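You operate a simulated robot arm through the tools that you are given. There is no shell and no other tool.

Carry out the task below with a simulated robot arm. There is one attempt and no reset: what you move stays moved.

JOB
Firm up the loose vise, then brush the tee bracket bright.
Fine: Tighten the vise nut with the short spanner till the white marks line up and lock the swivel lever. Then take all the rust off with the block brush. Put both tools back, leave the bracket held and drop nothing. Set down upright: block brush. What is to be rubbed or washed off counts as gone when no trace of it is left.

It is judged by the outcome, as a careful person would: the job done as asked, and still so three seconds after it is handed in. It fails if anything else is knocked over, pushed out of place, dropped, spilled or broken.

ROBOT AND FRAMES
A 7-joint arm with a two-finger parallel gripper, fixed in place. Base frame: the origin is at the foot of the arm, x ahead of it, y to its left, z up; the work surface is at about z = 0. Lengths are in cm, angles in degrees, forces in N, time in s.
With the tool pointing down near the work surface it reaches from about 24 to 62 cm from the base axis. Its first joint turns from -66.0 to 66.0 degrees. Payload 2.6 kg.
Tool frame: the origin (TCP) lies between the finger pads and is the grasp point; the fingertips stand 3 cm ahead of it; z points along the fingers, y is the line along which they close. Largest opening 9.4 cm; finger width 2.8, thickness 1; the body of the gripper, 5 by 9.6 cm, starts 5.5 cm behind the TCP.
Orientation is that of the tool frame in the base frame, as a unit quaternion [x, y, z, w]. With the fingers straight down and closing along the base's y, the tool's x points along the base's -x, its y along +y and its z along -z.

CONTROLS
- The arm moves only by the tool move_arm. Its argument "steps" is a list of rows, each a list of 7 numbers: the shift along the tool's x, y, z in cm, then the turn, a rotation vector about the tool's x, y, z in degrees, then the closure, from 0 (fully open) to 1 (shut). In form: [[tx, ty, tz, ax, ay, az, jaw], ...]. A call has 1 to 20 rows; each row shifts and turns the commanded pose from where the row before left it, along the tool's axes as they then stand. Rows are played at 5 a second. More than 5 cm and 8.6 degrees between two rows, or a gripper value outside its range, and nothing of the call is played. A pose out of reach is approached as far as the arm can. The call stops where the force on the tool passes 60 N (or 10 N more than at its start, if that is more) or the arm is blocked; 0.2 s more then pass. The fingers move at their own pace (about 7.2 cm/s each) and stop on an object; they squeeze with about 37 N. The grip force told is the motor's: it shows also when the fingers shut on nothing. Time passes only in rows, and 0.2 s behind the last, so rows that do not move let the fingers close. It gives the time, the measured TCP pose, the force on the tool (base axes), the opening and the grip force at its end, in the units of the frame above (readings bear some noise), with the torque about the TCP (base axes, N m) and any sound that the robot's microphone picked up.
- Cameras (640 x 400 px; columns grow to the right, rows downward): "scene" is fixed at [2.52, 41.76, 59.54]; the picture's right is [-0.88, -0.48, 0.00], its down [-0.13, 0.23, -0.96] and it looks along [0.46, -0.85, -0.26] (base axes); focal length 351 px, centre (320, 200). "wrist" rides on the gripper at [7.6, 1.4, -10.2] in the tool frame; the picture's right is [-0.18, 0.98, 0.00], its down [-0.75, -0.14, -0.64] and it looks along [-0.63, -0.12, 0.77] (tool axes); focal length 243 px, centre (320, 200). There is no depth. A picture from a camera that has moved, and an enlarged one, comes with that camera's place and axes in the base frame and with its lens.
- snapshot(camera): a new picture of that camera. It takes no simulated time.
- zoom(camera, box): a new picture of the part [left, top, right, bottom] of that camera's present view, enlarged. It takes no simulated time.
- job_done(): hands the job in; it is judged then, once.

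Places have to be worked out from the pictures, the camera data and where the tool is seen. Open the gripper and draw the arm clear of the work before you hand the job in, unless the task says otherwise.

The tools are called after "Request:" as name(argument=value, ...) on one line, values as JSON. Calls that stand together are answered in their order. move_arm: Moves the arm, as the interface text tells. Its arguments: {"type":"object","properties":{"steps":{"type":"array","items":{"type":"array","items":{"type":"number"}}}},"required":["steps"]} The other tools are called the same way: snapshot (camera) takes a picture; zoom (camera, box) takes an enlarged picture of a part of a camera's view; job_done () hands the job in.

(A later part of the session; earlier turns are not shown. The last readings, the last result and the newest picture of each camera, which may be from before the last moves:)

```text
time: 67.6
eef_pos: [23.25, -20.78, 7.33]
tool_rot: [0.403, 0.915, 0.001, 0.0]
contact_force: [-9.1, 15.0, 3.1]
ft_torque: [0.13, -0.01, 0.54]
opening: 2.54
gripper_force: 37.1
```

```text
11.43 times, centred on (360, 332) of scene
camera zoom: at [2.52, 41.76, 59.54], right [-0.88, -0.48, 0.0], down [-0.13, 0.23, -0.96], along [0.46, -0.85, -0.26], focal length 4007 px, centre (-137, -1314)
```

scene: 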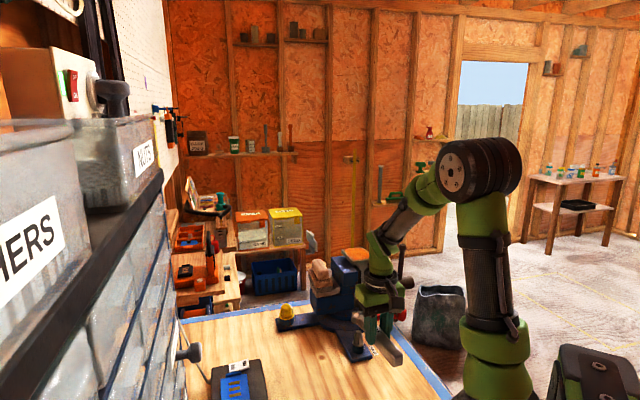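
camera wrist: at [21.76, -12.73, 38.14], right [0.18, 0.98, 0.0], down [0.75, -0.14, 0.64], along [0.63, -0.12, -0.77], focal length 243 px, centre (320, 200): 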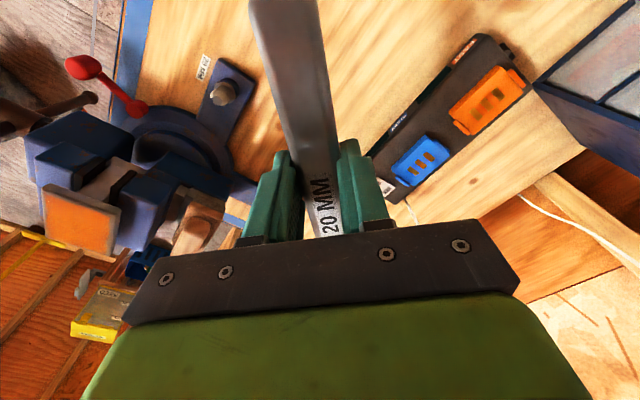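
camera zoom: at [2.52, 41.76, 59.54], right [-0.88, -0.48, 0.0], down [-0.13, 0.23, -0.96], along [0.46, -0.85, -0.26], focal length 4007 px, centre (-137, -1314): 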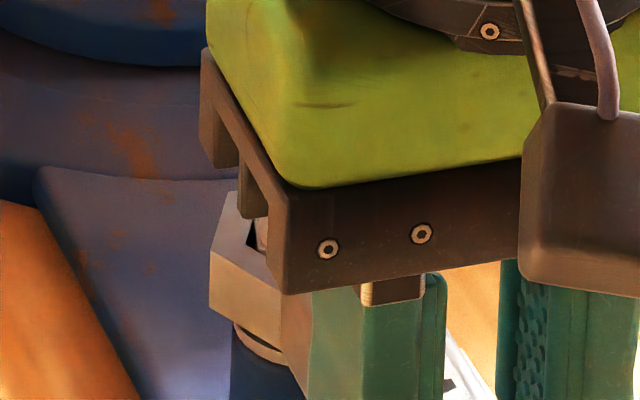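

The nut is being driven (about 0.22 N·m) but there's a 17 N pull along the handle. I'll ease the TCP 1.5 mm tailward and continue turning.

Request:
move_arm(steps=[[0.15, 0.03, 0, 0, 0, 0, 1], [0, 0, 0, 0, 0, 0, 1]])

Request:
move_arm(steps=[[0.0, 0.452, 0, 0, 0, 3, 1], [0, 0, 0, 0, 0, 0, 1]])

Request:
move_arm(steps=[[0.0, 0.452, 0, 0, 0, 3, 1], [0, 0, 0, 0, 0, 0, 1]])

```text
time: 68.2
eef_pos: [23.3, -20.68, 7.19]
tool_rot: [0.402, 0.916, 0.0, 0.001]
contact_force: [3.2, -0.3, -12.9]
ft_torque: [0.71, 0.59, 0.39]
opening: 2.54
gripper_force: 36.9
```

```text
time: 68.8
eef_pos: [23.64, -20.38, 7.35]
tool_rot: [0.427, 0.904, -0.001, 0.001]
contact_force: [5.3, -6.8, -13.6]
ft_torque: [0.52, 0.5, 0.31]
opening: 2.52
gripper_force: 37.1
```

```text
time: 69.4
eef_pos: [24.05, -20.36, 7.29]
tool_rot: [0.45, 0.893, 0.0, 0.001]
contact_force: [9.8, -10.9, -12.2]
ft_torque: [0.38, 0.29, 0.48]
opening: 2.52
gripper_force: 37.2
```

Request:
move_arm(steps=[[-0.12, -0.02, 0, 0, 0, 0, 1], [0, 0, 0, 0, 0, 0, 1]])

Request:
move_arm(steps=[[-0.02, 0.452, 0, 0, 0, 3, 1], [0, 0, 0, 0, 0, 0, 1]])

```text
time: 70.0
eef_pos: [23.9, -20.27, 7.26]
tool_rot: [0.449, 0.893, 0.001, 0.0]
contact_force: [2.1, -1.4, 4.2]
ft_torque: [-0.52, -0.43, 0.4]
opening: 2.51
gripper_force: 36.9
```

```text
time: 70.6
eef_pos: [24.37, -19.97, 7.35]
tool_rot: [0.473, 0.881, 0.0, 0.0]
contact_force: [-0.2, 1.4, 6.3]
ft_torque: [-0.58, -0.42, 0.45]
opening: 2.53
gripper_force: 36.9
```

Rotated 27° in this bite. I'll back off a few degrees, lift off, and re-inspect the marks.

Request:
move_arm(steps=[[-0.02, -0.45, 0, 0, 0, -3, 1], [0, 0, 0, 0, 0, 0, 1]])

Request:
move_arm(steps=[[0, 0, -0.3, 0, 0, 0, 1], [0, 0, -0.4, 0, 0, 0, 1], [0, 0, -0.5, 0, 0, 0, 1], [0, 0, -0.6, 0, 0, 0, 1], [0, 0, -0.7, 0, 0, 0, 1], [0, 0, -0.8, 0, 0, 0, 1], [0, 0, -0.9, 0, 0, 0, 1], [0, 0, -0.9, 0, 0, 0, 1], [0, 0, -0.5, 0, 0, 0, 1], [0, 0, 0, 0, 0, 0, 1]])

Request:
zoom(camera="scene", box=[330, 295, 410, 365])

```text
time: 71.2
eef_pos: [23.99, -20.13, 7.22]
tool_rot: [0.448, 0.894, -0.001, 0.0]
contact_force: [4.2, -0.6, 1.3]
ft_torque: [-0.23, -0.27, 0.39]
opening: 2.51
gripper_force: 37.4
```

```text
time: 73.4
eef_pos: [24.16, -20.2, 13.07]
tool_rot: [0.45, 0.893, 0.001, 0.002]
contact_force: [-0.9, 0.7, 0.5]
ft_torque: [0.03, 0.04, 0.01]
opening: 0.0
gripper_force: 32.9
```

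```text
5.71 times, centred on (370, 330) of scene
camera zoom: at [2.52, 41.76, 59.54], right [-0.88, -0.48, 0.0], down [-0.13, 0.23, -0.96], along [0.46, -0.85, -0.26], focal length 2004 px, centre (34, -543)
```

zoom: 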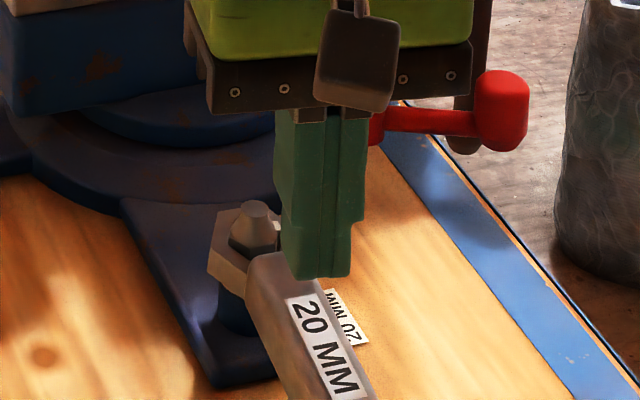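

The ring stayed wedged on the nut and the fingers slid off the handle, so the spanner is still on the nut. I'll open the fingers while clear above and look at how it sits.

Request:
move_arm(steps=[[0, 0, -1, 0, 0, 0, 1], [0, 0, -2, 0, 0, 0, 0.6], [0, 0, -2, 0, 0, 0, 0.3], [0, 0, 0, 0, 0, 0, 0.2]])

Request:
snapshot(camera="scene")

Request:
snapshot(camera="wrist")

Request:
zoom(camera="scene", box=[340, 310, 420, 380])

```text
time: 74.4
eef_pos: [24.0, -20.12, 18.03]
tool_rot: [0.45, 0.893, 0.0, 0.0]
contact_force: [0.4, -0.2, -0.6]
ft_torque: [0.02, 0.01, 0.01]
opening: 7.55
gripper_force: 0.0
```

```text
taken
```

scene: 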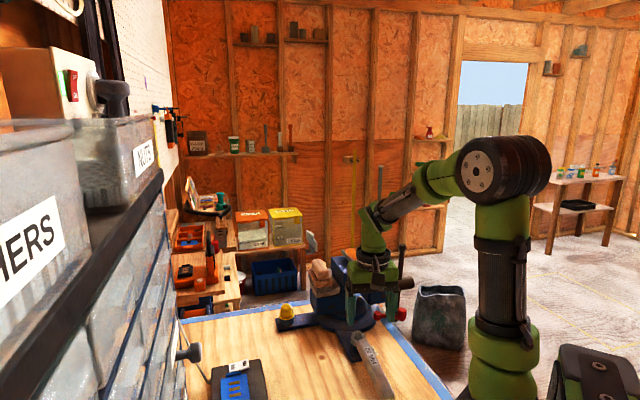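

```text
taken
camera wrist: at [20.63, -13.35, 28.15], right [0.9, 0.44, 0.0], down [0.34, -0.69, 0.64], along [0.28, -0.58, -0.77], focal length 243 px, centre (320, 200)
```

wrist: 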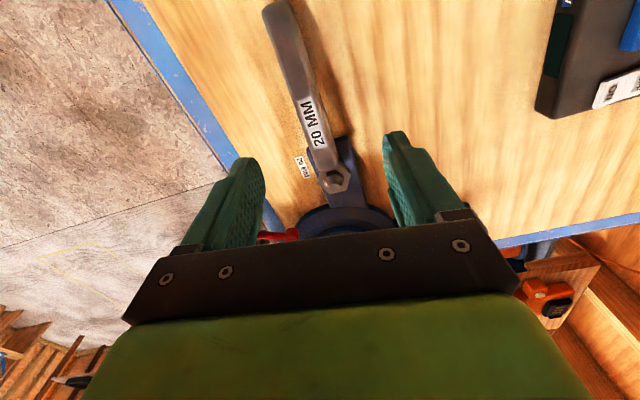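

```text
5.71 times, centred on (380, 345) of scene
camera zoom: at [2.52, 41.76, 59.54], right [-0.88, -0.48, 0.0], down [-0.13, 0.23, -0.96], along [0.46, -0.85, -0.26], focal length 2004 px, centre (-23, -629)
```

zoom: 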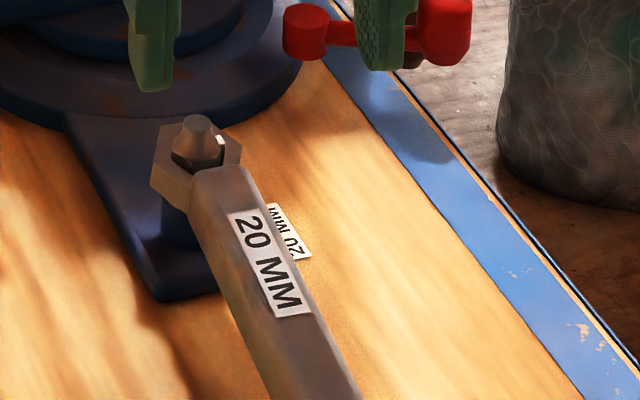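

Request:
zoom(camera="scene", box=[330, 320, 430, 400])

Request:
zoom(camera="wrist", box=[240, 0, 400, 220])

Request:
zoom(camera="wrist", box=[295, 140, 375, 210])

```text
5.00 times, centred on (380, 360) of scene
camera zoom: at [2.52, 41.76, 59.54], right [-0.88, -0.48, 0.0], down [-0.13, 0.23, -0.96], along [0.46, -0.85, -0.26], focal length 1753 px, centre (20, -600)
```

zoom: 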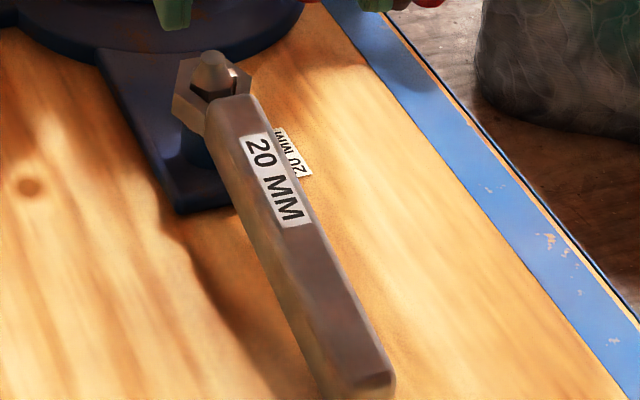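

```text
1.82 times, centred on (320, 110) of wrist
camera zoom: at [20.63, -13.35, 28.15], right [0.9, 0.44, 0.0], down [0.34, -0.69, 0.64], along [0.28, -0.58, -0.77], focal length 441 px, centre (320, 364)
```

zoom: 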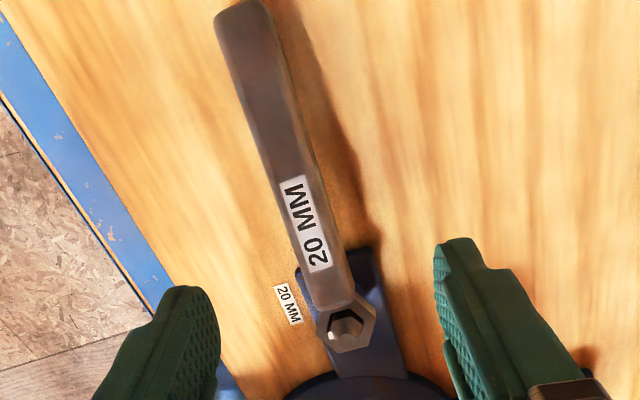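

```text
5.71 times, centred on (335, 175) of wrist
camera zoom: at [20.63, -13.35, 28.15], right [0.9, 0.44, 0.0], down [0.34, -0.69, 0.64], along [0.28, -0.58, -0.77], focal length 1386 px, centre (234, 343)
```

zoom: 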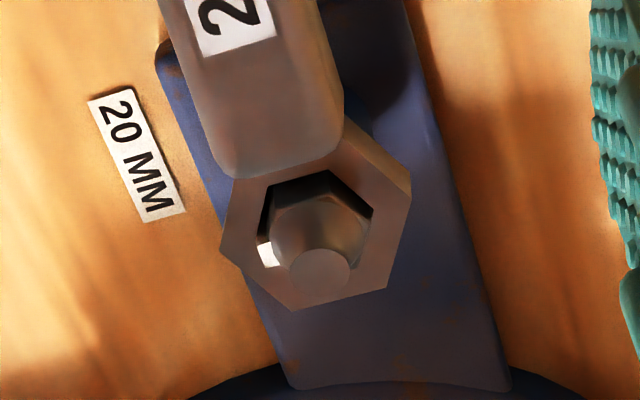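

The spanner sits on the nut with its handle at a bearing of about 134° and drooping about 6°. The nut mark now reads about 223° against a boss mark of about 225°, so the turn looks about complete. I'll re-grasp the handle in line with it, level it, and lift it off.

Request:
move_arm(steps=[[0, 0, 0, 0, 0, -8, 0.2], [-0.07, -1.26, 3, 0, 0, 0, 0.2], [0, 0, 3, 0, 0, 0, 0.2], [0, 0, 2.5, 0, 0, 0, 0.2], [0, 0, 0, 0, -6, 0, 0.2], [0, 0, 0, 0, 0, 0, 0.2]])

Request:
snapshot(camera="wrist")

Request:
zoom(camera="scene", box=[330, 300, 430, 400])

```text
time: 75.8
eef_pos: [23.14, -21.26, 9.41]
tool_rot: [0.385, 0.921, -0.021, 0.049]
contact_force: [-0.4, -0.5, 0.4]
ft_torque: [0.0, 0.0, 0.04]
opening: 7.51
gripper_force: 0.1
```

```text
taken
camera wrist: at [18.12, -14.15, 18.67], right [0.83, 0.56, 0.02], down [0.38, -0.58, 0.72], along [0.41, -0.59, -0.7], focal length 243 px, centre (320, 200)
```

wrist: 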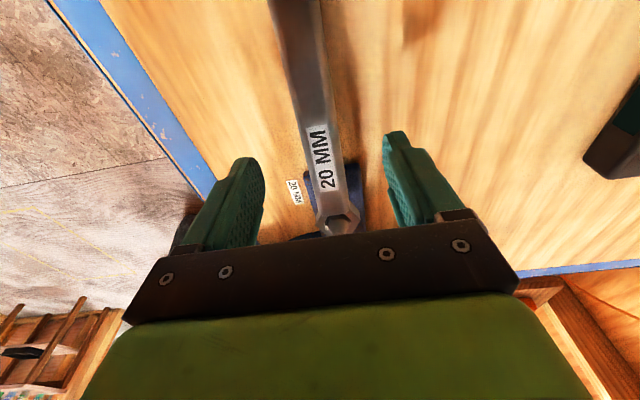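

```text
4.00 times, centred on (380, 350) of scene
camera zoom: at [2.52, 41.76, 59.54], right [-0.88, -0.48, 0.0], down [-0.13, 0.23, -0.96], along [0.46, -0.85, -0.26], focal length 1403 px, centre (80, -400)
```

zoom: 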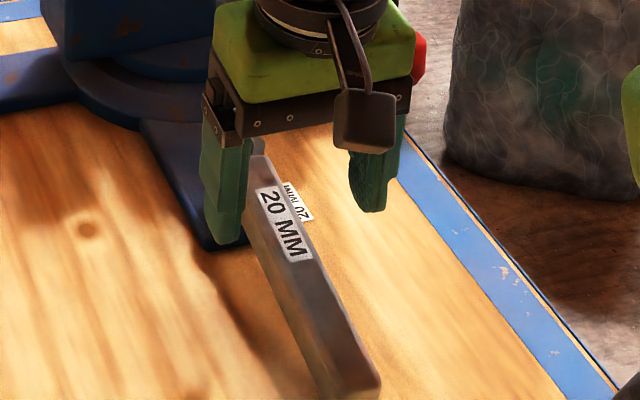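

Alignment looks good. I'll lower around the handle and close.

Request:
move_arm(steps=[[0.21, 0, 1.99, 0, 0, 0, 0.2], [0.21, 0, 1.99, 0, 0, 0, 0.2], [0.17, 0, 1.7, 0, 0, 0, 0.2], [0, 0, 0, 0, 0, 0, 0.2]])

Request:
move_arm(steps=[[0, 0, 0, 0, 0, 0, 0.5], [0, 0, 0, 0, 0, 0, 0.65], [0, 0, 0, 0, 0, 0, 0.75], [0, 0, 0, 0, 0, 0, 0.9], [0, 0, 0, 0, 0, 0, 1], [0, 0, 0, 0, 0, 0, 1], [0, 0, 0, 0, 0, 0, 1]])

Request:
snapshot(camera="wrist")

Request:
zoom(camera="scene", box=[330, 300, 430, 400])

```text
time: 76.8
eef_pos: [23.08, -21.19, 3.65]
tool_rot: [0.386, 0.921, -0.02, 0.049]
contact_force: [0.3, -0.1, 0.0]
ft_torque: [-0.01, -0.01, -0.03]
opening: 7.52
gripper_force: 0.0
```

```text
time: 78.4
eef_pos: [23.1, -21.11, 3.78]
tool_rot: [0.384, 0.922, -0.02, 0.049]
contact_force: [4.1, 5.7, 0.2]
ft_torque: [-0.01, 0.05, 0.47]
opening: 3.01
gripper_force: 36.4
```

```text
taken
camera wrist: at [18.08, -14.16, 13.03], right [0.83, 0.56, 0.02], down [0.38, -0.58, 0.72], along [0.41, -0.59, -0.7], focal length 243 px, centre (320, 200)
```

wrist: 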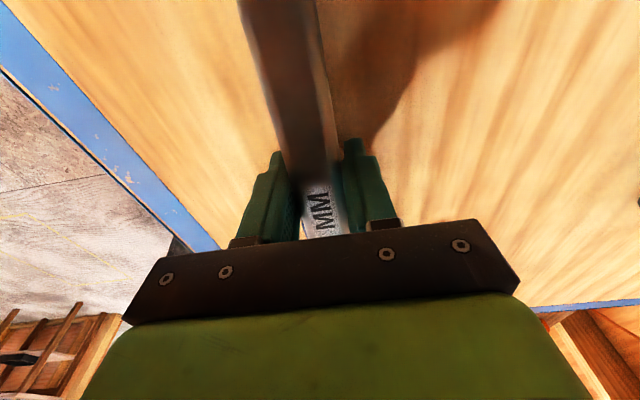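

```text
4.00 times, centred on (380, 350) of scene
camera zoom: at [2.52, 41.76, 59.54], right [-0.88, -0.48, 0.0], down [-0.13, 0.23, -0.96], along [0.46, -0.85, -0.26], focal length 1403 px, centre (80, -400)
```

zoom: 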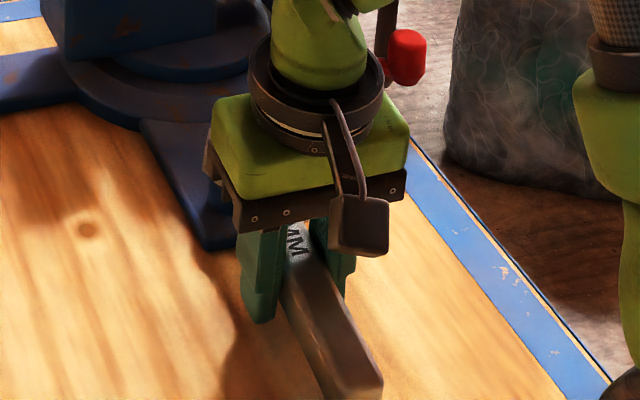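

The opening reads 3.0 with a 7 N side push, so the handle isn't quite centred or square in the jaws. I'll shift slightly sideways to relieve it and see if it settles flat.

Request:
move_arm(steps=[[0, 0.15, 0, 0, 0, 0, 1], [0, 0, 0, 0, 0, 0, 1], [0, 0, 0, 0, 0, 0, 1]])

Request:
move_arm(steps=[[0, 0, 0, 0, 0, -2, 1], [0, 0, 0, 0, 0, 0, 1], [0, 0, 0, 0, 0, 0, 1]])

```text
time: 79.2
eef_pos: [23.28, -21.18, 3.71]
tool_rot: [0.387, 0.921, -0.02, 0.049]
contact_force: [-5.9, 0.9, 0.9]
ft_torque: [-0.11, -0.15, -0.18]
opening: 3.0
gripper_force: 37.5
```

```text
time: 80.0
eef_pos: [23.26, -21.13, 3.66]
tool_rot: [0.37, 0.927, -0.02, 0.048]
contact_force: [-10.6, -4.8, 0.8]
ft_torque: [0.13, -0.02, -0.97]
opening: 2.98
gripper_force: 37.1
```

Request:
move_arm(steps=[[0, 0, 0, 0, 0, 2, 1], [0, -0.05, 0, 0, 0, 1, 1], [0, 0, 0, 0, 0, 0, 1]])

Request:
zoom(camera="scene", box=[330, 300, 430, 400])

```text
time: 80.8
eef_pos: [23.43, -20.87, 3.78]
tool_rot: [0.39, 0.919, -0.02, 0.049]
contact_force: [0.5, 8.6, 0.6]
ft_torque: [-0.11, -0.05, 0.62]
opening: 2.99
gripper_force: 37.3
```

```text
4.00 times, centred on (380, 350) of scene
camera zoom: at [2.52, 41.76, 59.54], right [-0.88, -0.48, 0.0], down [-0.13, 0.23, -0.96], along [0.46, -0.85, -0.26], focal length 1403 px, centre (80, -400)
```

zoom: 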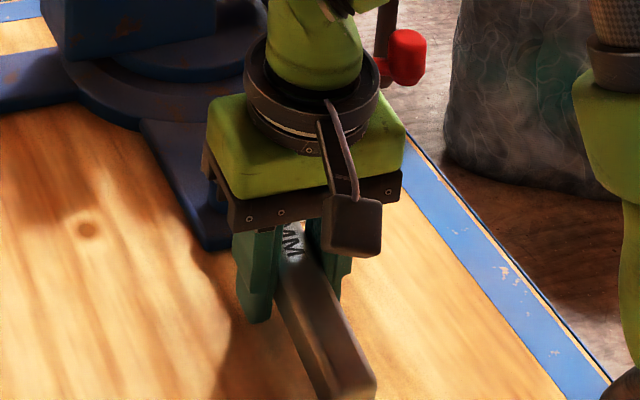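

Request:
move_arm(steps=[[0.06, 0.08, 0, 0, 0, -0.5, 1], [0, 0, 0, 0, 0, 0, 1], [0, 0, 0, 0, 0, 0, 1]])

```text
time: 81.6
eef_pos: [23.21, -21.11, 3.7]
tool_rot: [0.389, 0.919, -0.02, 0.05]
contact_force: [1.8, 0.4, -1.4]
ft_torque: [0.15, 0.23, 0.23]
opening: 2.98
gripper_force: 37.2
```

Side loads are relieved. Now I'll level the handle by pitching about the ring in 2° rows, raising the TCP accordingly.

Request:
move_arm(steps=[[-0.005, 0, -0.3, 0, 2, 0, 1], [-0.01, 0, -0.3, 0, 2, 0, 1], [-0.02, 0, -0.3, 0, 2, 0, 1], [0, 0, 0, 0, 0, 0, 1]])

Request:
zoom(camera="scene", box=[330, 290, 430, 390])

Request:
snapshot(camera="wrist")

```text
time: 82.6
eef_pos: [23.31, -21.0, 4.6]
tool_rot: [0.39, 0.921, 0.001, 0.001]
contact_force: [0.4, -1.0, -0.7]
ft_torque: [-0.07, -0.06, 0.0]
opening: 2.96
gripper_force: 37.1
```

```text
4.00 times, centred on (380, 340) of scene
camera zoom: at [2.52, 41.76, 59.54], right [-0.88, -0.48, 0.0], down [-0.13, 0.23, -0.96], along [0.46, -0.85, -0.26], focal length 1403 px, centre (80, -360)
```

zoom: 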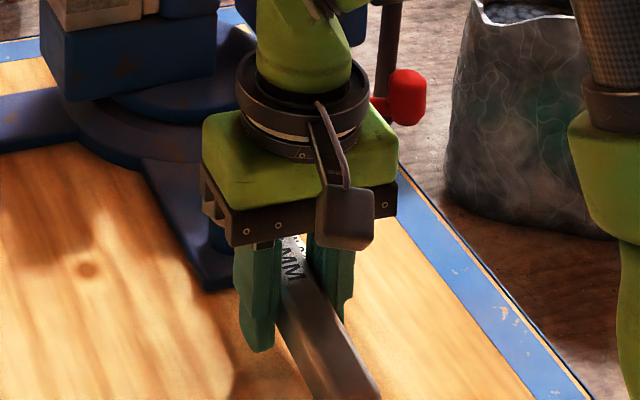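

```text
taken
camera wrist: at [18.98, -14.71, 14.79], right [0.83, 0.55, 0.0], down [0.42, -0.64, 0.64], along [0.35, -0.54, -0.77], focal length 243 px, centre (320, 200)
```

wrist: 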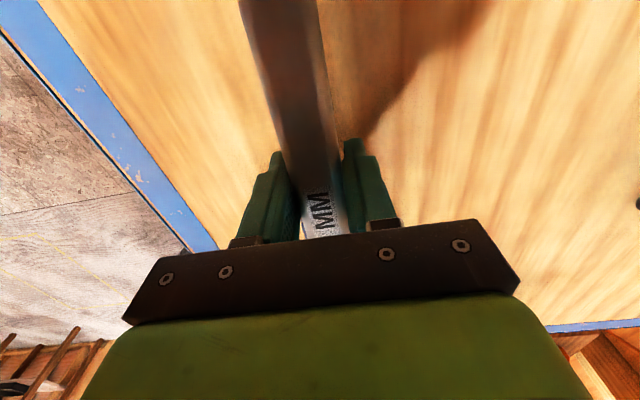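

Level now, with forces near zero. I'll lift slowly, checking that the grip holds.

Request:
move_arm(steps=[[0, 0, -0.15, 0, 0, 0, 1], [0, 0, -0.2, 0, 0, 0, 1], [0, 0, -0.2, 0, 0, 0, 1], [0, 0, 0, 0, 0, 0, 1]])

Request:
move_arm(steps=[[0, 0, -0.2, 0, 0, 0, 1], [0, 0, -0.3, 0, 0, 0, 1], [0, 0, -0.3, 0, 0, 0, 1], [0, 0, 0, 0, 0, 0, 1]])

Request:
zoom(camera="scene", box=[330, 290, 430, 390])

```text
time: 83.6
eef_pos: [23.3, -21.03, 5.08]
tool_rot: [0.39, 0.921, 0.001, 0.0]
contact_force: [-0.2, -0.6, -2.1]
ft_torque: [0.04, 0.0, 0.01]
opening: 2.95
gripper_force: 36.9
```

```text
time: 84.6
eef_pos: [23.25, -21.03, 5.97]
tool_rot: [0.39, 0.921, 0.0, 0.001]
contact_force: [0.8, -0.4, -0.9]
ft_torque: [-0.01, -0.01, -0.01]
opening: 2.96
gripper_force: 36.6
```

```text
4.00 times, centred on (380, 340) of scene
camera zoom: at [2.52, 41.76, 59.54], right [-0.88, -0.48, 0.0], down [-0.13, 0.23, -0.96], along [0.46, -0.85, -0.26], focal length 1403 px, centre (80, -360)
```

zoom: 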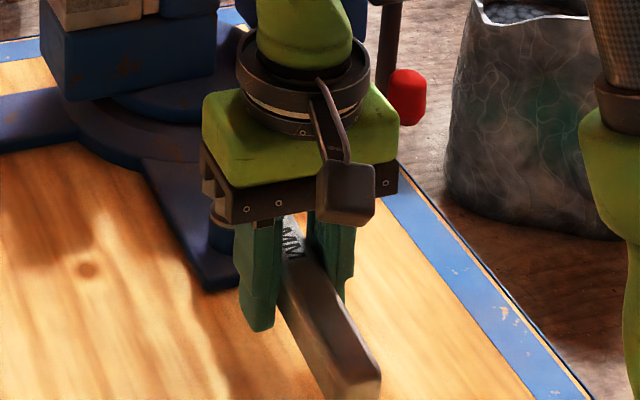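

It's coming up cleanly. I'll continue lifting clear of the stud.

Request:
move_arm(steps=[[0, 0, -0.3, 0, 0, 0, 1], [0, 0, -0.4, 0, 0, 0, 1], [0, 0, -0.5, 0, 0, 0, 1], [0, 0, -0.6, 0, 0, 0, 1], [0, 0, -0.8, 0, 0, 0, 1], [0, 0, -0.9, 0, 0, 0, 1], [0, 0, -0.9, 0, 0, 0, 1], [0, 0, -0.9, 0, 0, 0, 1], [0, 0, -0.6, 0, 0, 0, 1], [0, 0, 0, 0, 0, 0, 1]])

Request:
zoom(camera="scene", box=[310, 270, 430, 380])

```text
time: 86.8
eef_pos: [23.22, -21.05, 11.94]
tool_rot: [0.39, 0.921, 0.001, 0.0]
contact_force: [0.8, -0.1, -0.8]
ft_torque: [-0.01, -0.01, 0.0]
opening: 2.98
gripper_force: 37.2
```

```text
3.64 times, centred on (370, 325) of scene
camera zoom: at [2.52, 41.76, 59.54], right [-0.88, -0.48, 0.0], down [-0.13, 0.23, -0.96], along [0.46, -0.85, -0.26], focal length 1275 px, centre (138, -254)
```

zoom: 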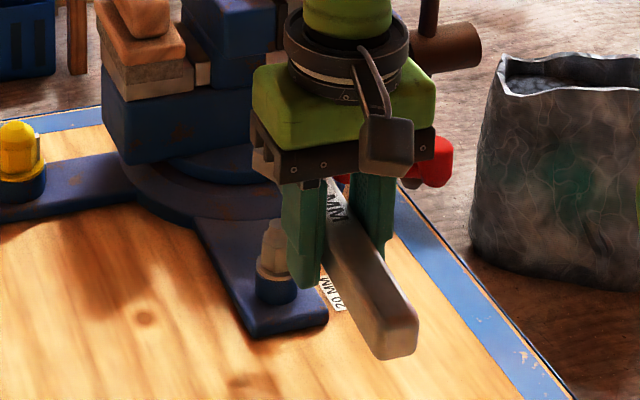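

The spanner is off the nut and held. I'll raise it and look back at the marks from above.

Request:
move_arm(steps=[[0.03, 0.37, -0.64, 0, 0, 0, 1], [0.06, 0.75, -1.28, 0, 0, 0, 1], [0.09, 1.12, -1.92, 0, 0, 0, 1], [0.105, 1.31, -2.24, 0, 0, 0, 1], [0.105, 1.31, -2.24, 0, 0, 0, 1], [0.105, 1.31, -2.24, 0, 0, 0, 1], [0.105, 1.31, -2.24, 0, 0, 0, 1], [0.09, 1.12, -1.92, 0, 0, 0, 1], [0.06, 0.75, -1.28, 0, 0, 0, 1], [0, 0, 0, 0, 0, -1.5, 1], [0, 0, 0, 0, 0, -4, 1], [0, 0, 0, 0, 0, -5, 1], [0, 0, 0, 0, 0, -5, 1], [0, 0, 0, 0, 0, -5, 1], [0, 0, 0, 0, 0, -5, 1], [0, 0, 0, 0, 0, -5, 1], [0, 0, 0, 0, 0, -5, 1], [0, 0, 0, 0, 0, -5, 1], [0, 0, 0, 0, 0, -3.9, 1], [0, 0, 0, 0, 0, -1.5, 1]])

Request:
snapshot(camera="wrist")

Request:
zoom(camera="wrist", box=[200, 70, 248, 116])

```text
time: 91.0
eef_pos: [29.46, -13.89, 27.8]
tool_rot: [0.0, 1.0, 0.0, 0.0]
contact_force: [0.3, 0.2, -1.6]
ft_torque: [0.0, 0.0, 0.03]
opening: 2.98
gripper_force: 36.9
```

```text
taken
camera wrist: at [21.83, -12.67, 38.04], right [0.18, 0.98, 0.0], down [0.75, -0.14, 0.64], along [0.63, -0.12, -0.77], focal length 243 px, centre (320, 200)
```

wrist: 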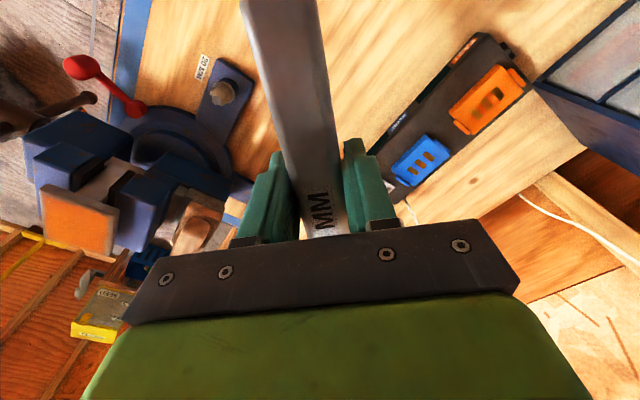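

```text
8.70 times, centred on (224, 93) of wrist
camera zoom: at [21.83, -12.67, 38.04], right [0.18, 0.98, 0.0], down [0.75, -0.14, 0.64], along [0.63, -0.12, -0.77], focal length 2110 px, centre (1155, 1130)
```

zoom: 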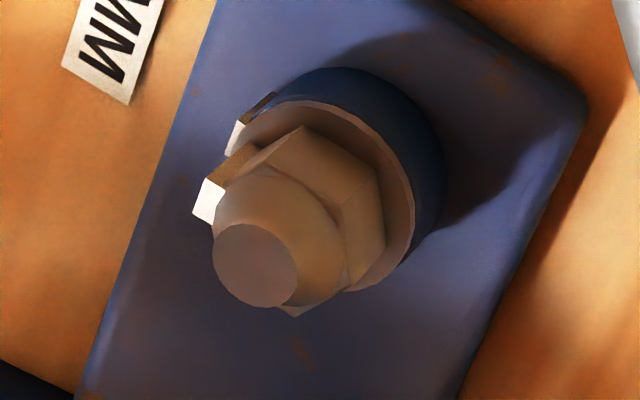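

The marks now read 226.8° (nut) and 226.2° (boss), so they line up. Next I'll return the spanner. Its grip changed, so I'll go to my earlier calibration pose to re-measure the ring's offset.

Request:
move_arm(steps=[[0, 0, 0, 0, 0, -2, 1], [0, 0, 0, 0, 0, -3.4, 1], [0, 0, 0, 0, 0, -3.4, 1], [0, 0, 0, 0, 0, -1.6, 1], [0, 0, 0.6, 0, 0, 0, 1], [0, 0, 1.4, 0, 0, 0, 1], [0, 0, 2.2, 0, 0, 0, 1], [0, 0, 2.4, 0, 0, 0, 1], [0, 0, 2.4, 0, 0, 0, 1], [0, 0, 2.4, 0, 0, 0, 1], [0, 0, 2.2, 0, 0, 0, 1], [0, 0, 1.4, 0, 0, 0, 1], [0, 0, 0.7, 0, 0, 0, 1], [0, 0, 0, 0, 0, 0, 1]])

Request:
zoom(camera="scene", box=[275, 310, 385, 380])

Request:
zoom(camera="scene", box=[278, 320, 318, 355])

```text
time: 94.0
eef_pos: [29.53, -13.88, 12.27]
tool_rot: [-0.091, 0.996, 0.0, 0.0]
contact_force: [-0.6, -0.1, -1.1]
ft_torque: [-0.04, 0.02, -0.03]
opening: 2.98
gripper_force: 37.2
```

```text
5.71 times, centred on (330, 345) of scene
camera zoom: at [2.52, 41.76, 59.54], right [-0.88, -0.48, 0.0], down [-0.13, 0.23, -0.96], along [0.46, -0.85, -0.26], focal length 2004 px, centre (263, -629)
```

zoom: 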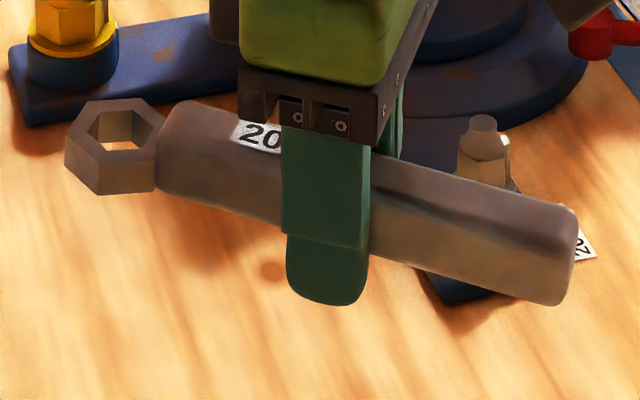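

```text
11.43 times, centred on (298, 338) of scene
camera zoom: at [2.52, 41.76, 59.54], right [-0.88, -0.48, 0.0], down [-0.13, 0.23, -0.96], along [0.46, -0.85, -0.26], focal length 4007 px, centre (571, -1371)
```

zoom: 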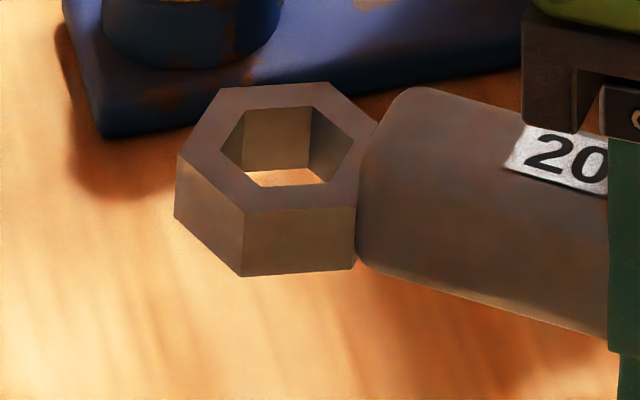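

The spanner is now gripped too deep: the fingertips extend about 1.9 cm below its underside, so I can't set it down flat. I'll return to the exact pose where it lifted off the nut, seat it there, and re-grip shallower.

Request:
move_arm(steps=[[0, 0, 0, 0, 0, 2, 1], [0, 0, 0, 0, 0, 4, 1], [0, 0, 0, 0, 0, 6, 1], [0, 0, 0, 0, 0, 6, 1], [0, 0, 0, 0, 0, 6, 1], [0, 0, 0, 0, 0, 6, 1], [0, 0, 0, 0, 0, 6, 1], [0, 0, 0, 0, 0, 6, 1], [0, 0, 0, 0, 0, 6, 1], [0, 0, 0, 0, 0, 5, 1], [0, 0, 0, 0, 0, 3.3, 1], [-0.06, -0.8, 0, 0, 0, 0, 1], [-0.14, -1.7, 0, 0, 0, 0, 1], [-0.18, -2.2, 0, 0, 0, 0, 1], [-0.18, -2.2, 0, 0, 0, 0, 1], [-0.14, -1.7, 0, 0, 0, 0, 1], [-0.06, -0.89, 0, 0, 0, 0, 1], [0, 0, 0, 0, 0, 0, 1]])

Request:
move_arm(steps=[[0, 0, 0, 0, 0, 0, 1]])

Request:
zoom(camera="scene", box=[330, 295, 410, 365])

```text
time: 97.8
eef_pos: [23.14, -21.09, 12.06]
tool_rot: [0.389, 0.921, 0.001, 0.0]
contact_force: [-0.6, 0.0, -0.8]
ft_torque: [0.01, -0.01, -0.01]
opening: 3.01
gripper_force: 36.9
```

```text
time: 98.2
eef_pos: [23.2, -21.07, 12.13]
tool_rot: [0.39, 0.921, 0.0, 0.001]
contact_force: [0.2, 0.2, -1.3]
ft_torque: [0.0, -0.01, 0.01]
opening: 2.95
gripper_force: 36.5
```

```text
5.71 times, centred on (370, 330) of scene
camera zoom: at [2.52, 41.76, 59.54], right [-0.88, -0.48, 0.0], down [-0.13, 0.23, -0.96], along [0.46, -0.85, -0.26], focal length 2004 px, centre (34, -543)
```

zoom: 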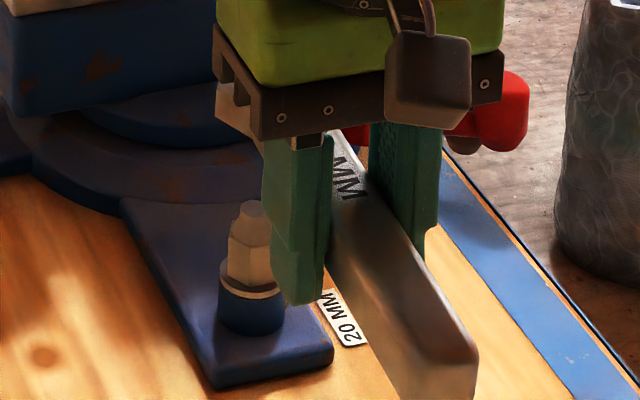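

Request:
move_arm(steps=[[0, 0, 0.6, 0, 0, 0, 1], [0, 0, 1, 0, 0, 0, 1], [0, 0, 1, 0, 0, 0, 1], [0, 0, 0.8, 0, 0, 0, 1], [0, 0, 0.5, 0, 0, 0, 1], [0, 0, 0, 0, 0, 0, 1]])

Request:
move_arm(steps=[[0, 0, 0.3, 0, 0, 0, 1], [0, 0, 0.3, 0, 0, 0, 1], [0, 0, 0.3, 0, 0, 0, 1], [0, 0, 0, 0, 0, 0, 1]])

Request:
zoom(camera="scene", box=[330, 295, 410, 365])

```text
time: 99.6
eef_pos: [23.23, -20.93, 8.27]
tool_rot: [0.389, 0.921, 0.001, 0.001]
contact_force: [0.6, 0.2, -1.3]
ft_torque: [-0.03, 0.01, -0.03]
opening: 2.99
gripper_force: 37.4
```

```text
time: 100.6
eef_pos: [23.2, -21.01, 7.26]
tool_rot: [0.39, 0.921, 0.002, 0.001]
contact_force: [-0.7, -0.8, -1.5]
ft_torque: [0.0, -0.01, -0.01]
opening: 2.98
gripper_force: 37.0
```

```text
5.71 times, centred on (370, 330) of scene
camera zoom: at [2.52, 41.76, 59.54], right [-0.88, -0.48, 0.0], down [-0.13, 0.23, -0.96], along [0.46, -0.85, -0.26], focal length 2004 px, centre (34, -543)
```

zoom: 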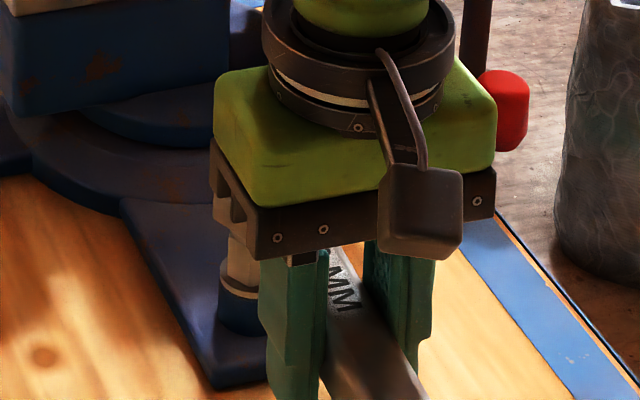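

Request:
move_arm(steps=[[0, 0, 0.25, 0, 0, 0, 1], [0, 0, 0.25, 0, 0, 0, 1], [0, 0, 0.25, 0, 0, 0, 1], [0, 0, 0, 0, 0, 0, 1]])

Request:
move_arm(steps=[[0, 0, 0.25, 0, 0, 0, 1], [0, 0, 0.25, 0, 0, 0, 1], [0, 0, 0.25, 0, 0, 0, 1], [0, 0, 0.25, 0, 0, 0, 1], [0, 0, 0, 0, 0, 0, 1]])

Request:
move_arm(steps=[[0, 0, 0.25, 0, 0, 0, 1], [0, 0, 0.25, 0, 0, 0, 1], [0, 0, 0.25, 0, 0, 0, 1], [0, 0, 0.1, 0, 0, 0, 1], [0, 0, 0, 0, 0, 0, 1]])

```text
time: 101.6
eef_pos: [23.27, -21.0, 6.55]
tool_rot: [0.389, 0.921, 0.001, 0.0]
contact_force: [-0.6, -0.2, -1.8]
ft_torque: [0.02, 0.03, 0.03]
opening: 3.0
gripper_force: 37.5
```

```text
time: 102.8
eef_pos: [23.15, -21.1, 5.61]
tool_rot: [0.388, 0.921, 0.002, 0.0]
contact_force: [2.8, 2.6, 0.3]
ft_torque: [-0.07, -0.12, 0.31]
opening: 3.0
gripper_force: 37.3
```

```text
time: 104.0
eef_pos: [23.2, -21.12, 4.78]
tool_rot: [0.39, 0.921, -0.001, 0.001]
contact_force: [4.6, 0.4, 0.6]
ft_torque: [-0.07, -0.11, 0.33]
opening: 2.99
gripper_force: 36.6
```

Seated on the nut with only light side load. I'll reproduce the drooped resting pose, then release gently.

Request:
move_arm(steps=[[-0.03, 0.05, 0, 0, 0, 0, 1], [0.01, 0, 0.3, 0, -2, 0, 1], [0.01, 0, 0.3, 0, -2, 0, 1], [0.01, 0, 0.3, 0, -2, 0, 1], [0, 0, 0, 0, 0, 0, 1]])

Request:
move_arm(steps=[[0, 0, 0, 0, 0, 0, 1]])

```text
time: 105.2
eef_pos: [23.19, -21.09, 3.88]
tool_rot: [0.39, 0.92, -0.021, 0.048]
contact_force: [6.9, -4.7, -11.8]
ft_torque: [0.73, 0.76, 0.2]
opening: 3.01
gripper_force: 36.9
```

```text
time: 105.6
eef_pos: [23.14, -21.02, 3.82]
tool_rot: [0.389, 0.92, -0.019, 0.049]
contact_force: [5.4, -3.1, -11.1]
ft_torque: [0.71, 0.7, 0.19]
opening: 2.98
gripper_force: 37.4
```

Request:
move_arm(steps=[[-0.02, 0.02, 0.15, 0, 0, 0, 1], [0, 0, 0, 0, 0, 0, 1]])

```text
time: 106.2
eef_pos: [23.25, -21.01, 3.69]
tool_rot: [0.39, 0.919, -0.019, 0.049]
contact_force: [-5.1, 6.3, 6.8]
ft_torque: [-0.42, -0.4, 0.16]
opening: 2.97
gripper_force: 36.7
```

Request:
move_arm(steps=[[0, 0, -0.06, 0, 0, 0, 1], [0, 0, 0, 0, 0, 0, 1]])

Request:
move_arm(steps=[[0, 0, 0, 0, 0, 0, 0.66], [0, 0, 0, 0, 0, 0, 0.62], [0, 0, 0, 0, 0, 0, 0.55], [0, 0, 0, 0, 0, 0, 0.45], [0, 0, 0, 0, 0, 0, 0.35], [0, 0, 0, 0, 0, 0, 0.35]])

Request:
snapshot(camera="wrist")

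Request:
zoom(camera="scene", box=[330, 300, 430, 400])

```text
time: 106.8
eef_pos: [23.13, -21.03, 3.71]
tool_rot: [0.389, 0.92, -0.019, 0.047]
contact_force: [-2.0, 3.0, -3.5]
ft_torque: [0.19, 0.22, 0.19]
opening: 2.98
gripper_force: 37.3
```

```text
time: 108.2
eef_pos: [23.18, -21.05, 3.87]
tool_rot: [0.389, 0.92, -0.02, 0.048]
contact_force: [0.2, -0.2, -0.2]
ft_torque: [0.0, -0.02, 0.01]
opening: 6.13
gripper_force: 0.1
```

```text
taken
camera wrist: at [18.25, -14.04, 13.12], right [0.83, 0.55, 0.02], down [0.37, -0.59, 0.72], along [0.41, -0.59, -0.7], focal length 243 px, centre (320, 200)
```

wrist: 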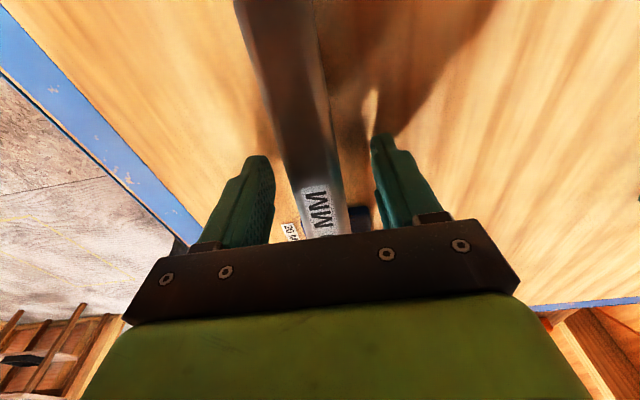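

```text
4.00 times, centred on (380, 350) of scene
camera zoom: at [2.52, 41.76, 59.54], right [-0.88, -0.48, 0.0], down [-0.13, 0.23, -0.96], along [0.46, -0.85, -0.26], focal length 1403 px, centre (80, -400)
```

zoom: 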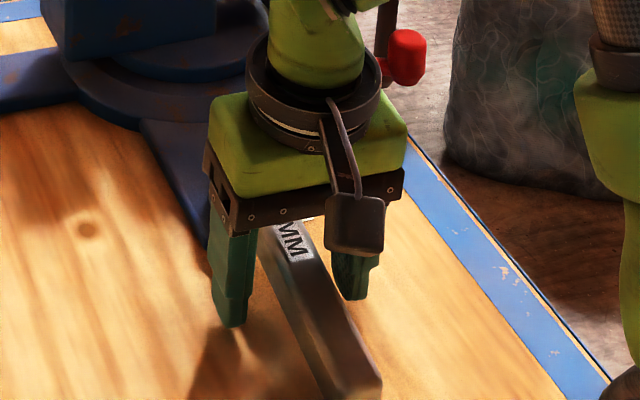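

The spanner rests stably on the nut. I'll raise the hand 2 cm for a shallower grip, nudge sideways to centre on the handle, and close again.

Request:
move_arm(steps=[[0, -0.1, -1, 0, 0, 0, 0.35], [0, -0.1, -1, 0, 0, 0, 0.35], [0, 0, 0, 0, 0, 0, 0.35]])

Request:
snapshot(camera="wrist")

Request:
zoom(camera="scene", box=[330, 300, 430, 400])

```text
time: 109.0
eef_pos: [22.91, -21.08, 5.79]
tool_rot: [0.39, 0.919, -0.02, 0.049]
contact_force: [0.4, -0.7, -1.2]
ft_torque: [-0.01, 0.0, -0.03]
opening: 6.1
gripper_force: 0.0
```

```text
taken
camera wrist: at [17.98, -14.0, 15.09], right [0.83, 0.55, 0.02], down [0.37, -0.59, 0.72], along [0.41, -0.59, -0.7], focal length 243 px, centre (320, 200)
```

wrist: 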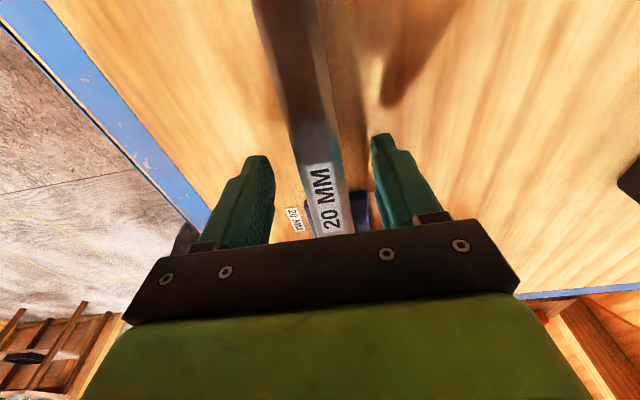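

```text
4.00 times, centred on (380, 350) of scene
camera zoom: at [2.52, 41.76, 59.54], right [-0.88, -0.48, 0.0], down [-0.13, 0.23, -0.96], along [0.46, -0.85, -0.26], focal length 1403 px, centre (80, -400)
```

zoom: 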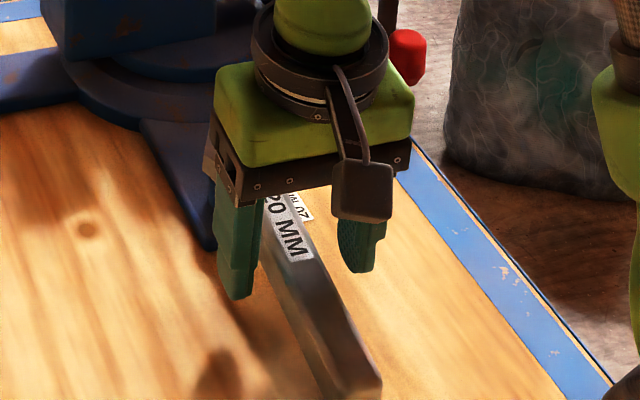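

The label and handle now appear just as in my first good grasp. Closing.

Request:
move_arm(steps=[[0, 0, 0, 0, 0, 0, 0.5], [0, 0, 0, 0, 0, 0, 0.62], [0, 0, 0, 0, 0, 0, 0.7], [0, 0, 0, 0, 0, 0, 0.8], [0, 0, 0, 0, 0, 0, 0.9], [0, 0, 0, 0, 0, 0, 1], [0, 0, 0, 0, 0, 0, 1], [0, 0, 0, 0, 0, 0, 1]])

Request:
zoom(camera="scene", box=[330, 300, 430, 400])

```text
time: 110.8
eef_pos: [22.95, -21.02, 5.81]
tool_rot: [0.389, 0.92, -0.019, 0.048]
contact_force: [8.7, 7.9, 0.5]
ft_torque: [0.13, -0.08, 1.02]
opening: 2.55
gripper_force: 37.5
```

```text
4.00 times, centred on (380, 350) of scene
camera zoom: at [2.52, 41.76, 59.54], right [-0.88, -0.48, 0.0], down [-0.13, 0.23, -0.96], along [0.46, -0.85, -0.26], focal length 1403 px, centre (80, -400)
```

zoom: 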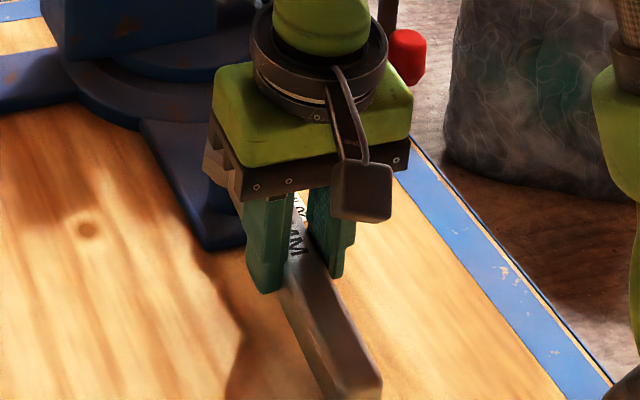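

Grip is flat (2.55), but the ring is side-loaded about 12 N along the tool's y. I'll shift that way to unload it.

Request:
move_arm(steps=[[0, 0.15, 0, 0, 0, 0, 1], [0, 0, 0, 0, 0, 0, 1]])

Request:
move_arm(steps=[[0, 0.08, 0, 0, 0, 0, 1], [0, 0, 0, 0, 0, 0, 1]])

```text
time: 111.4
eef_pos: [23.08, -21.0, 5.74]
tool_rot: [0.391, 0.919, -0.021, 0.047]
contact_force: [1.4, 5.8, 4.2]
ft_torque: [-0.21, -0.29, 0.49]
opening: 2.56
gripper_force: 37.2
```

```text
time: 112.0
eef_pos: [23.03, -20.91, 5.85]
tool_rot: [0.39, 0.919, -0.021, 0.049]
contact_force: [0.1, 1.0, 0.3]
ft_torque: [0.02, 0.04, 0.11]
opening: 2.52
gripper_force: 37.2
```

Unloaded. Now I'll level the handle about the ring and lift slowly.

Request:
move_arm(steps=[[-0.08, 0, -0.3, 0, 2, 0, 1], [-0.08, 0, -0.3, 0, 2, 0, 1], [-0.08, 0, -0.3, 0, 2, 0, 1], [0, 0, 0, 0, 0, 0, 1]])

Request:
move_arm(steps=[[0, 0, -0.15, 0, 0, 0, 1], [0, 0, 0, 0, 0, 0, 1]])

```text
time: 113.0
eef_pos: [23.14, -20.94, 6.64]
tool_rot: [0.39, 0.921, 0.001, 0.0]
contact_force: [0.1, -0.1, -1.1]
ft_torque: [-0.05, -0.01, 0.0]
opening: 2.52
gripper_force: 36.8
```

```text
time: 113.6
eef_pos: [23.27, -20.95, 6.87]
tool_rot: [0.39, 0.921, 0.002, 0.001]
contact_force: [0.9, -0.4, -1.5]
ft_torque: [0.01, -0.01, -0.01]
opening: 2.51
gripper_force: 36.8
```

Clean and load-free. I'll lift gently, clear of the stud.

Request:
move_arm(steps=[[0, 0, -0.2, 0, 0, 0, 1], [0, 0, -0.25, 0, 0, 0, 1], [0, 0, -0.3, 0, 0, 0, 1], [0, 0, -0.3, 0, 0, 0, 1], [0, 0, -0.4, 0, 0, 0, 1], [0, 0, -0.4, 0, 0, 0, 1], [0, 0, -0.5, 0, 0, 0, 1], [0, 0, -0.6, 0, 0, 0, 1], [0, 0, -0.7, 0, 0, 0, 1], [0, 0, -0.8, 0, 0, 0, 1], [0, 0, -0.8, 0, 0, 0, 1], [0, 0, -0.5, 0, 0, 0, 1], [0, 0, 0, 0, 0, 0, 1]])

Request:
zoom(camera="scene", box=[310, 280, 430, 390])

```text
time: 116.4
eef_pos: [23.15, -21.02, 12.66]
tool_rot: [0.39, 0.921, 0.001, 0.0]
contact_force: [-0.6, -0.6, -1.6]
ft_torque: [0.02, -0.02, 0.0]
opening: 2.53
gripper_force: 37.0
```

```text
3.64 times, centred on (370, 335) of scene
camera zoom: at [2.52, 41.76, 59.54], right [-0.88, -0.48, 0.0], down [-0.13, 0.23, -0.96], along [0.46, -0.85, -0.26], focal length 1275 px, centre (138, -291)
```

zoom: 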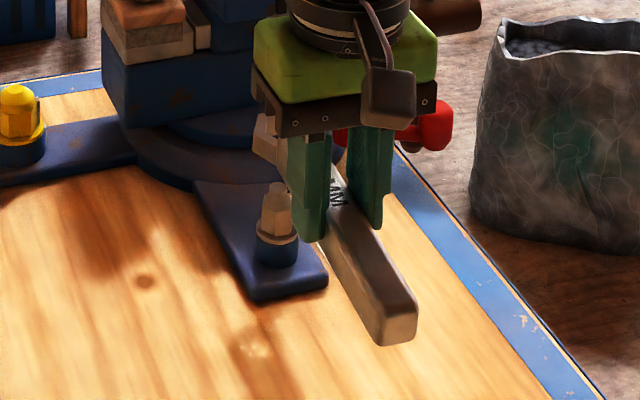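

I'll check the marks once more on the way, repeating the earlier viewpoint.

Request:
move_arm(steps=[[0.03, 0.37, -0.6, 0, 0, 0, 1], [0.06, 0.75, -1.2, 0, 0, 0, 1], [0.09, 1.12, -1.82, 0, 0, 0, 1], [0.105, 1.31, -2.14, 0, 0, 0, 1], [0.105, 1.31, -2.14, 0, 0, 0, 1], [0.105, 1.31, -2.14, 0, 0, 0, 1], [0.105, 1.31, -2.14, 0, 0, 0, 1], [0.09, 1.12, -1.82, 0, 0, 0, 1], [0.06, 0.75, -1.2, 0, 0, 0, 1], [0, 0, 0, 0, 0, -1.5, 1], [0, 0, 0, 0, 0, -4, 1], [0, 0, 0, 0, 0, -5, 1], [0, 0, 0, 0, 0, -5, 1], [0, 0, 0, 0, 0, -5, 1], [0, 0, 0, 0, 0, -5, 1], [0, 0, 0, 0, 0, -5, 1], [0, 0, 0, 0, 0, -5, 1], [0, 0, 0, 0, 0, -5, 1], [0, 0, 0, 0, 0, -3.9, 1], [0, 0, 0, 0, 0, -1.5, 1]])

Request:
zoom(camera="wrist", box=[200, 70, 248, 116])

Request:
snapshot(camera="wrist")

```text
time: 120.6
eef_pos: [29.48, -14.01, 27.76]
tool_rot: [0.0, 1.0, 0.0, 0.0]
contact_force: [0.1, -0.7, -0.6]
ft_torque: [0.0, 0.02, 0.05]
opening: 2.52
gripper_force: 37.2
```

```text
8.70 times, centred on (224, 93) of wrist
camera zoom: at [21.79, -12.71, 37.94], right [0.18, 0.98, 0.0], down [0.75, -0.14, 0.64], along [0.63, -0.12, -0.77], focal length 2110 px, centre (1155, 1130)
```

zoom: 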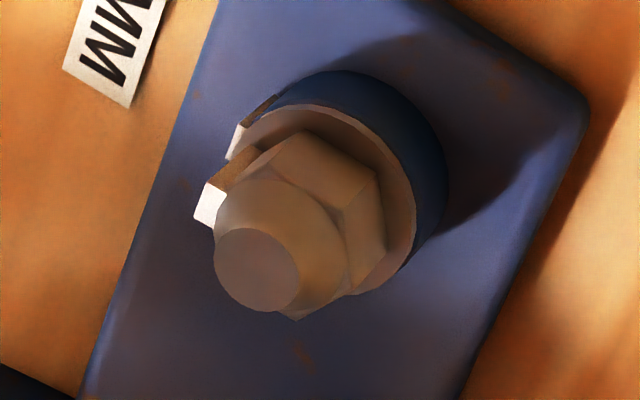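

```text
taken
camera wrist: at [21.79, -12.71, 37.94], right [0.18, 0.98, 0.0], down [0.75, -0.14, 0.64], along [0.63, -0.12, -0.77], focal length 243 px, centre (320, 200)
```

wrist: 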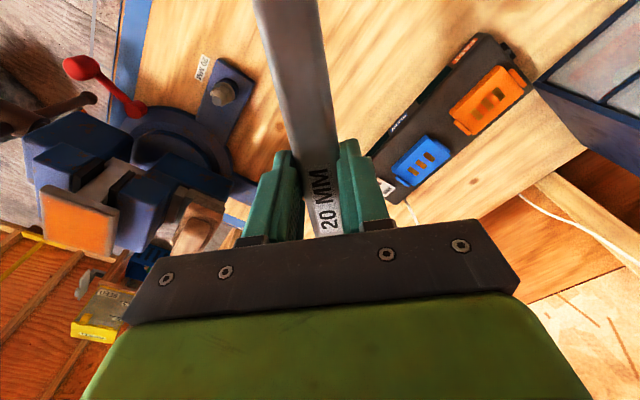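

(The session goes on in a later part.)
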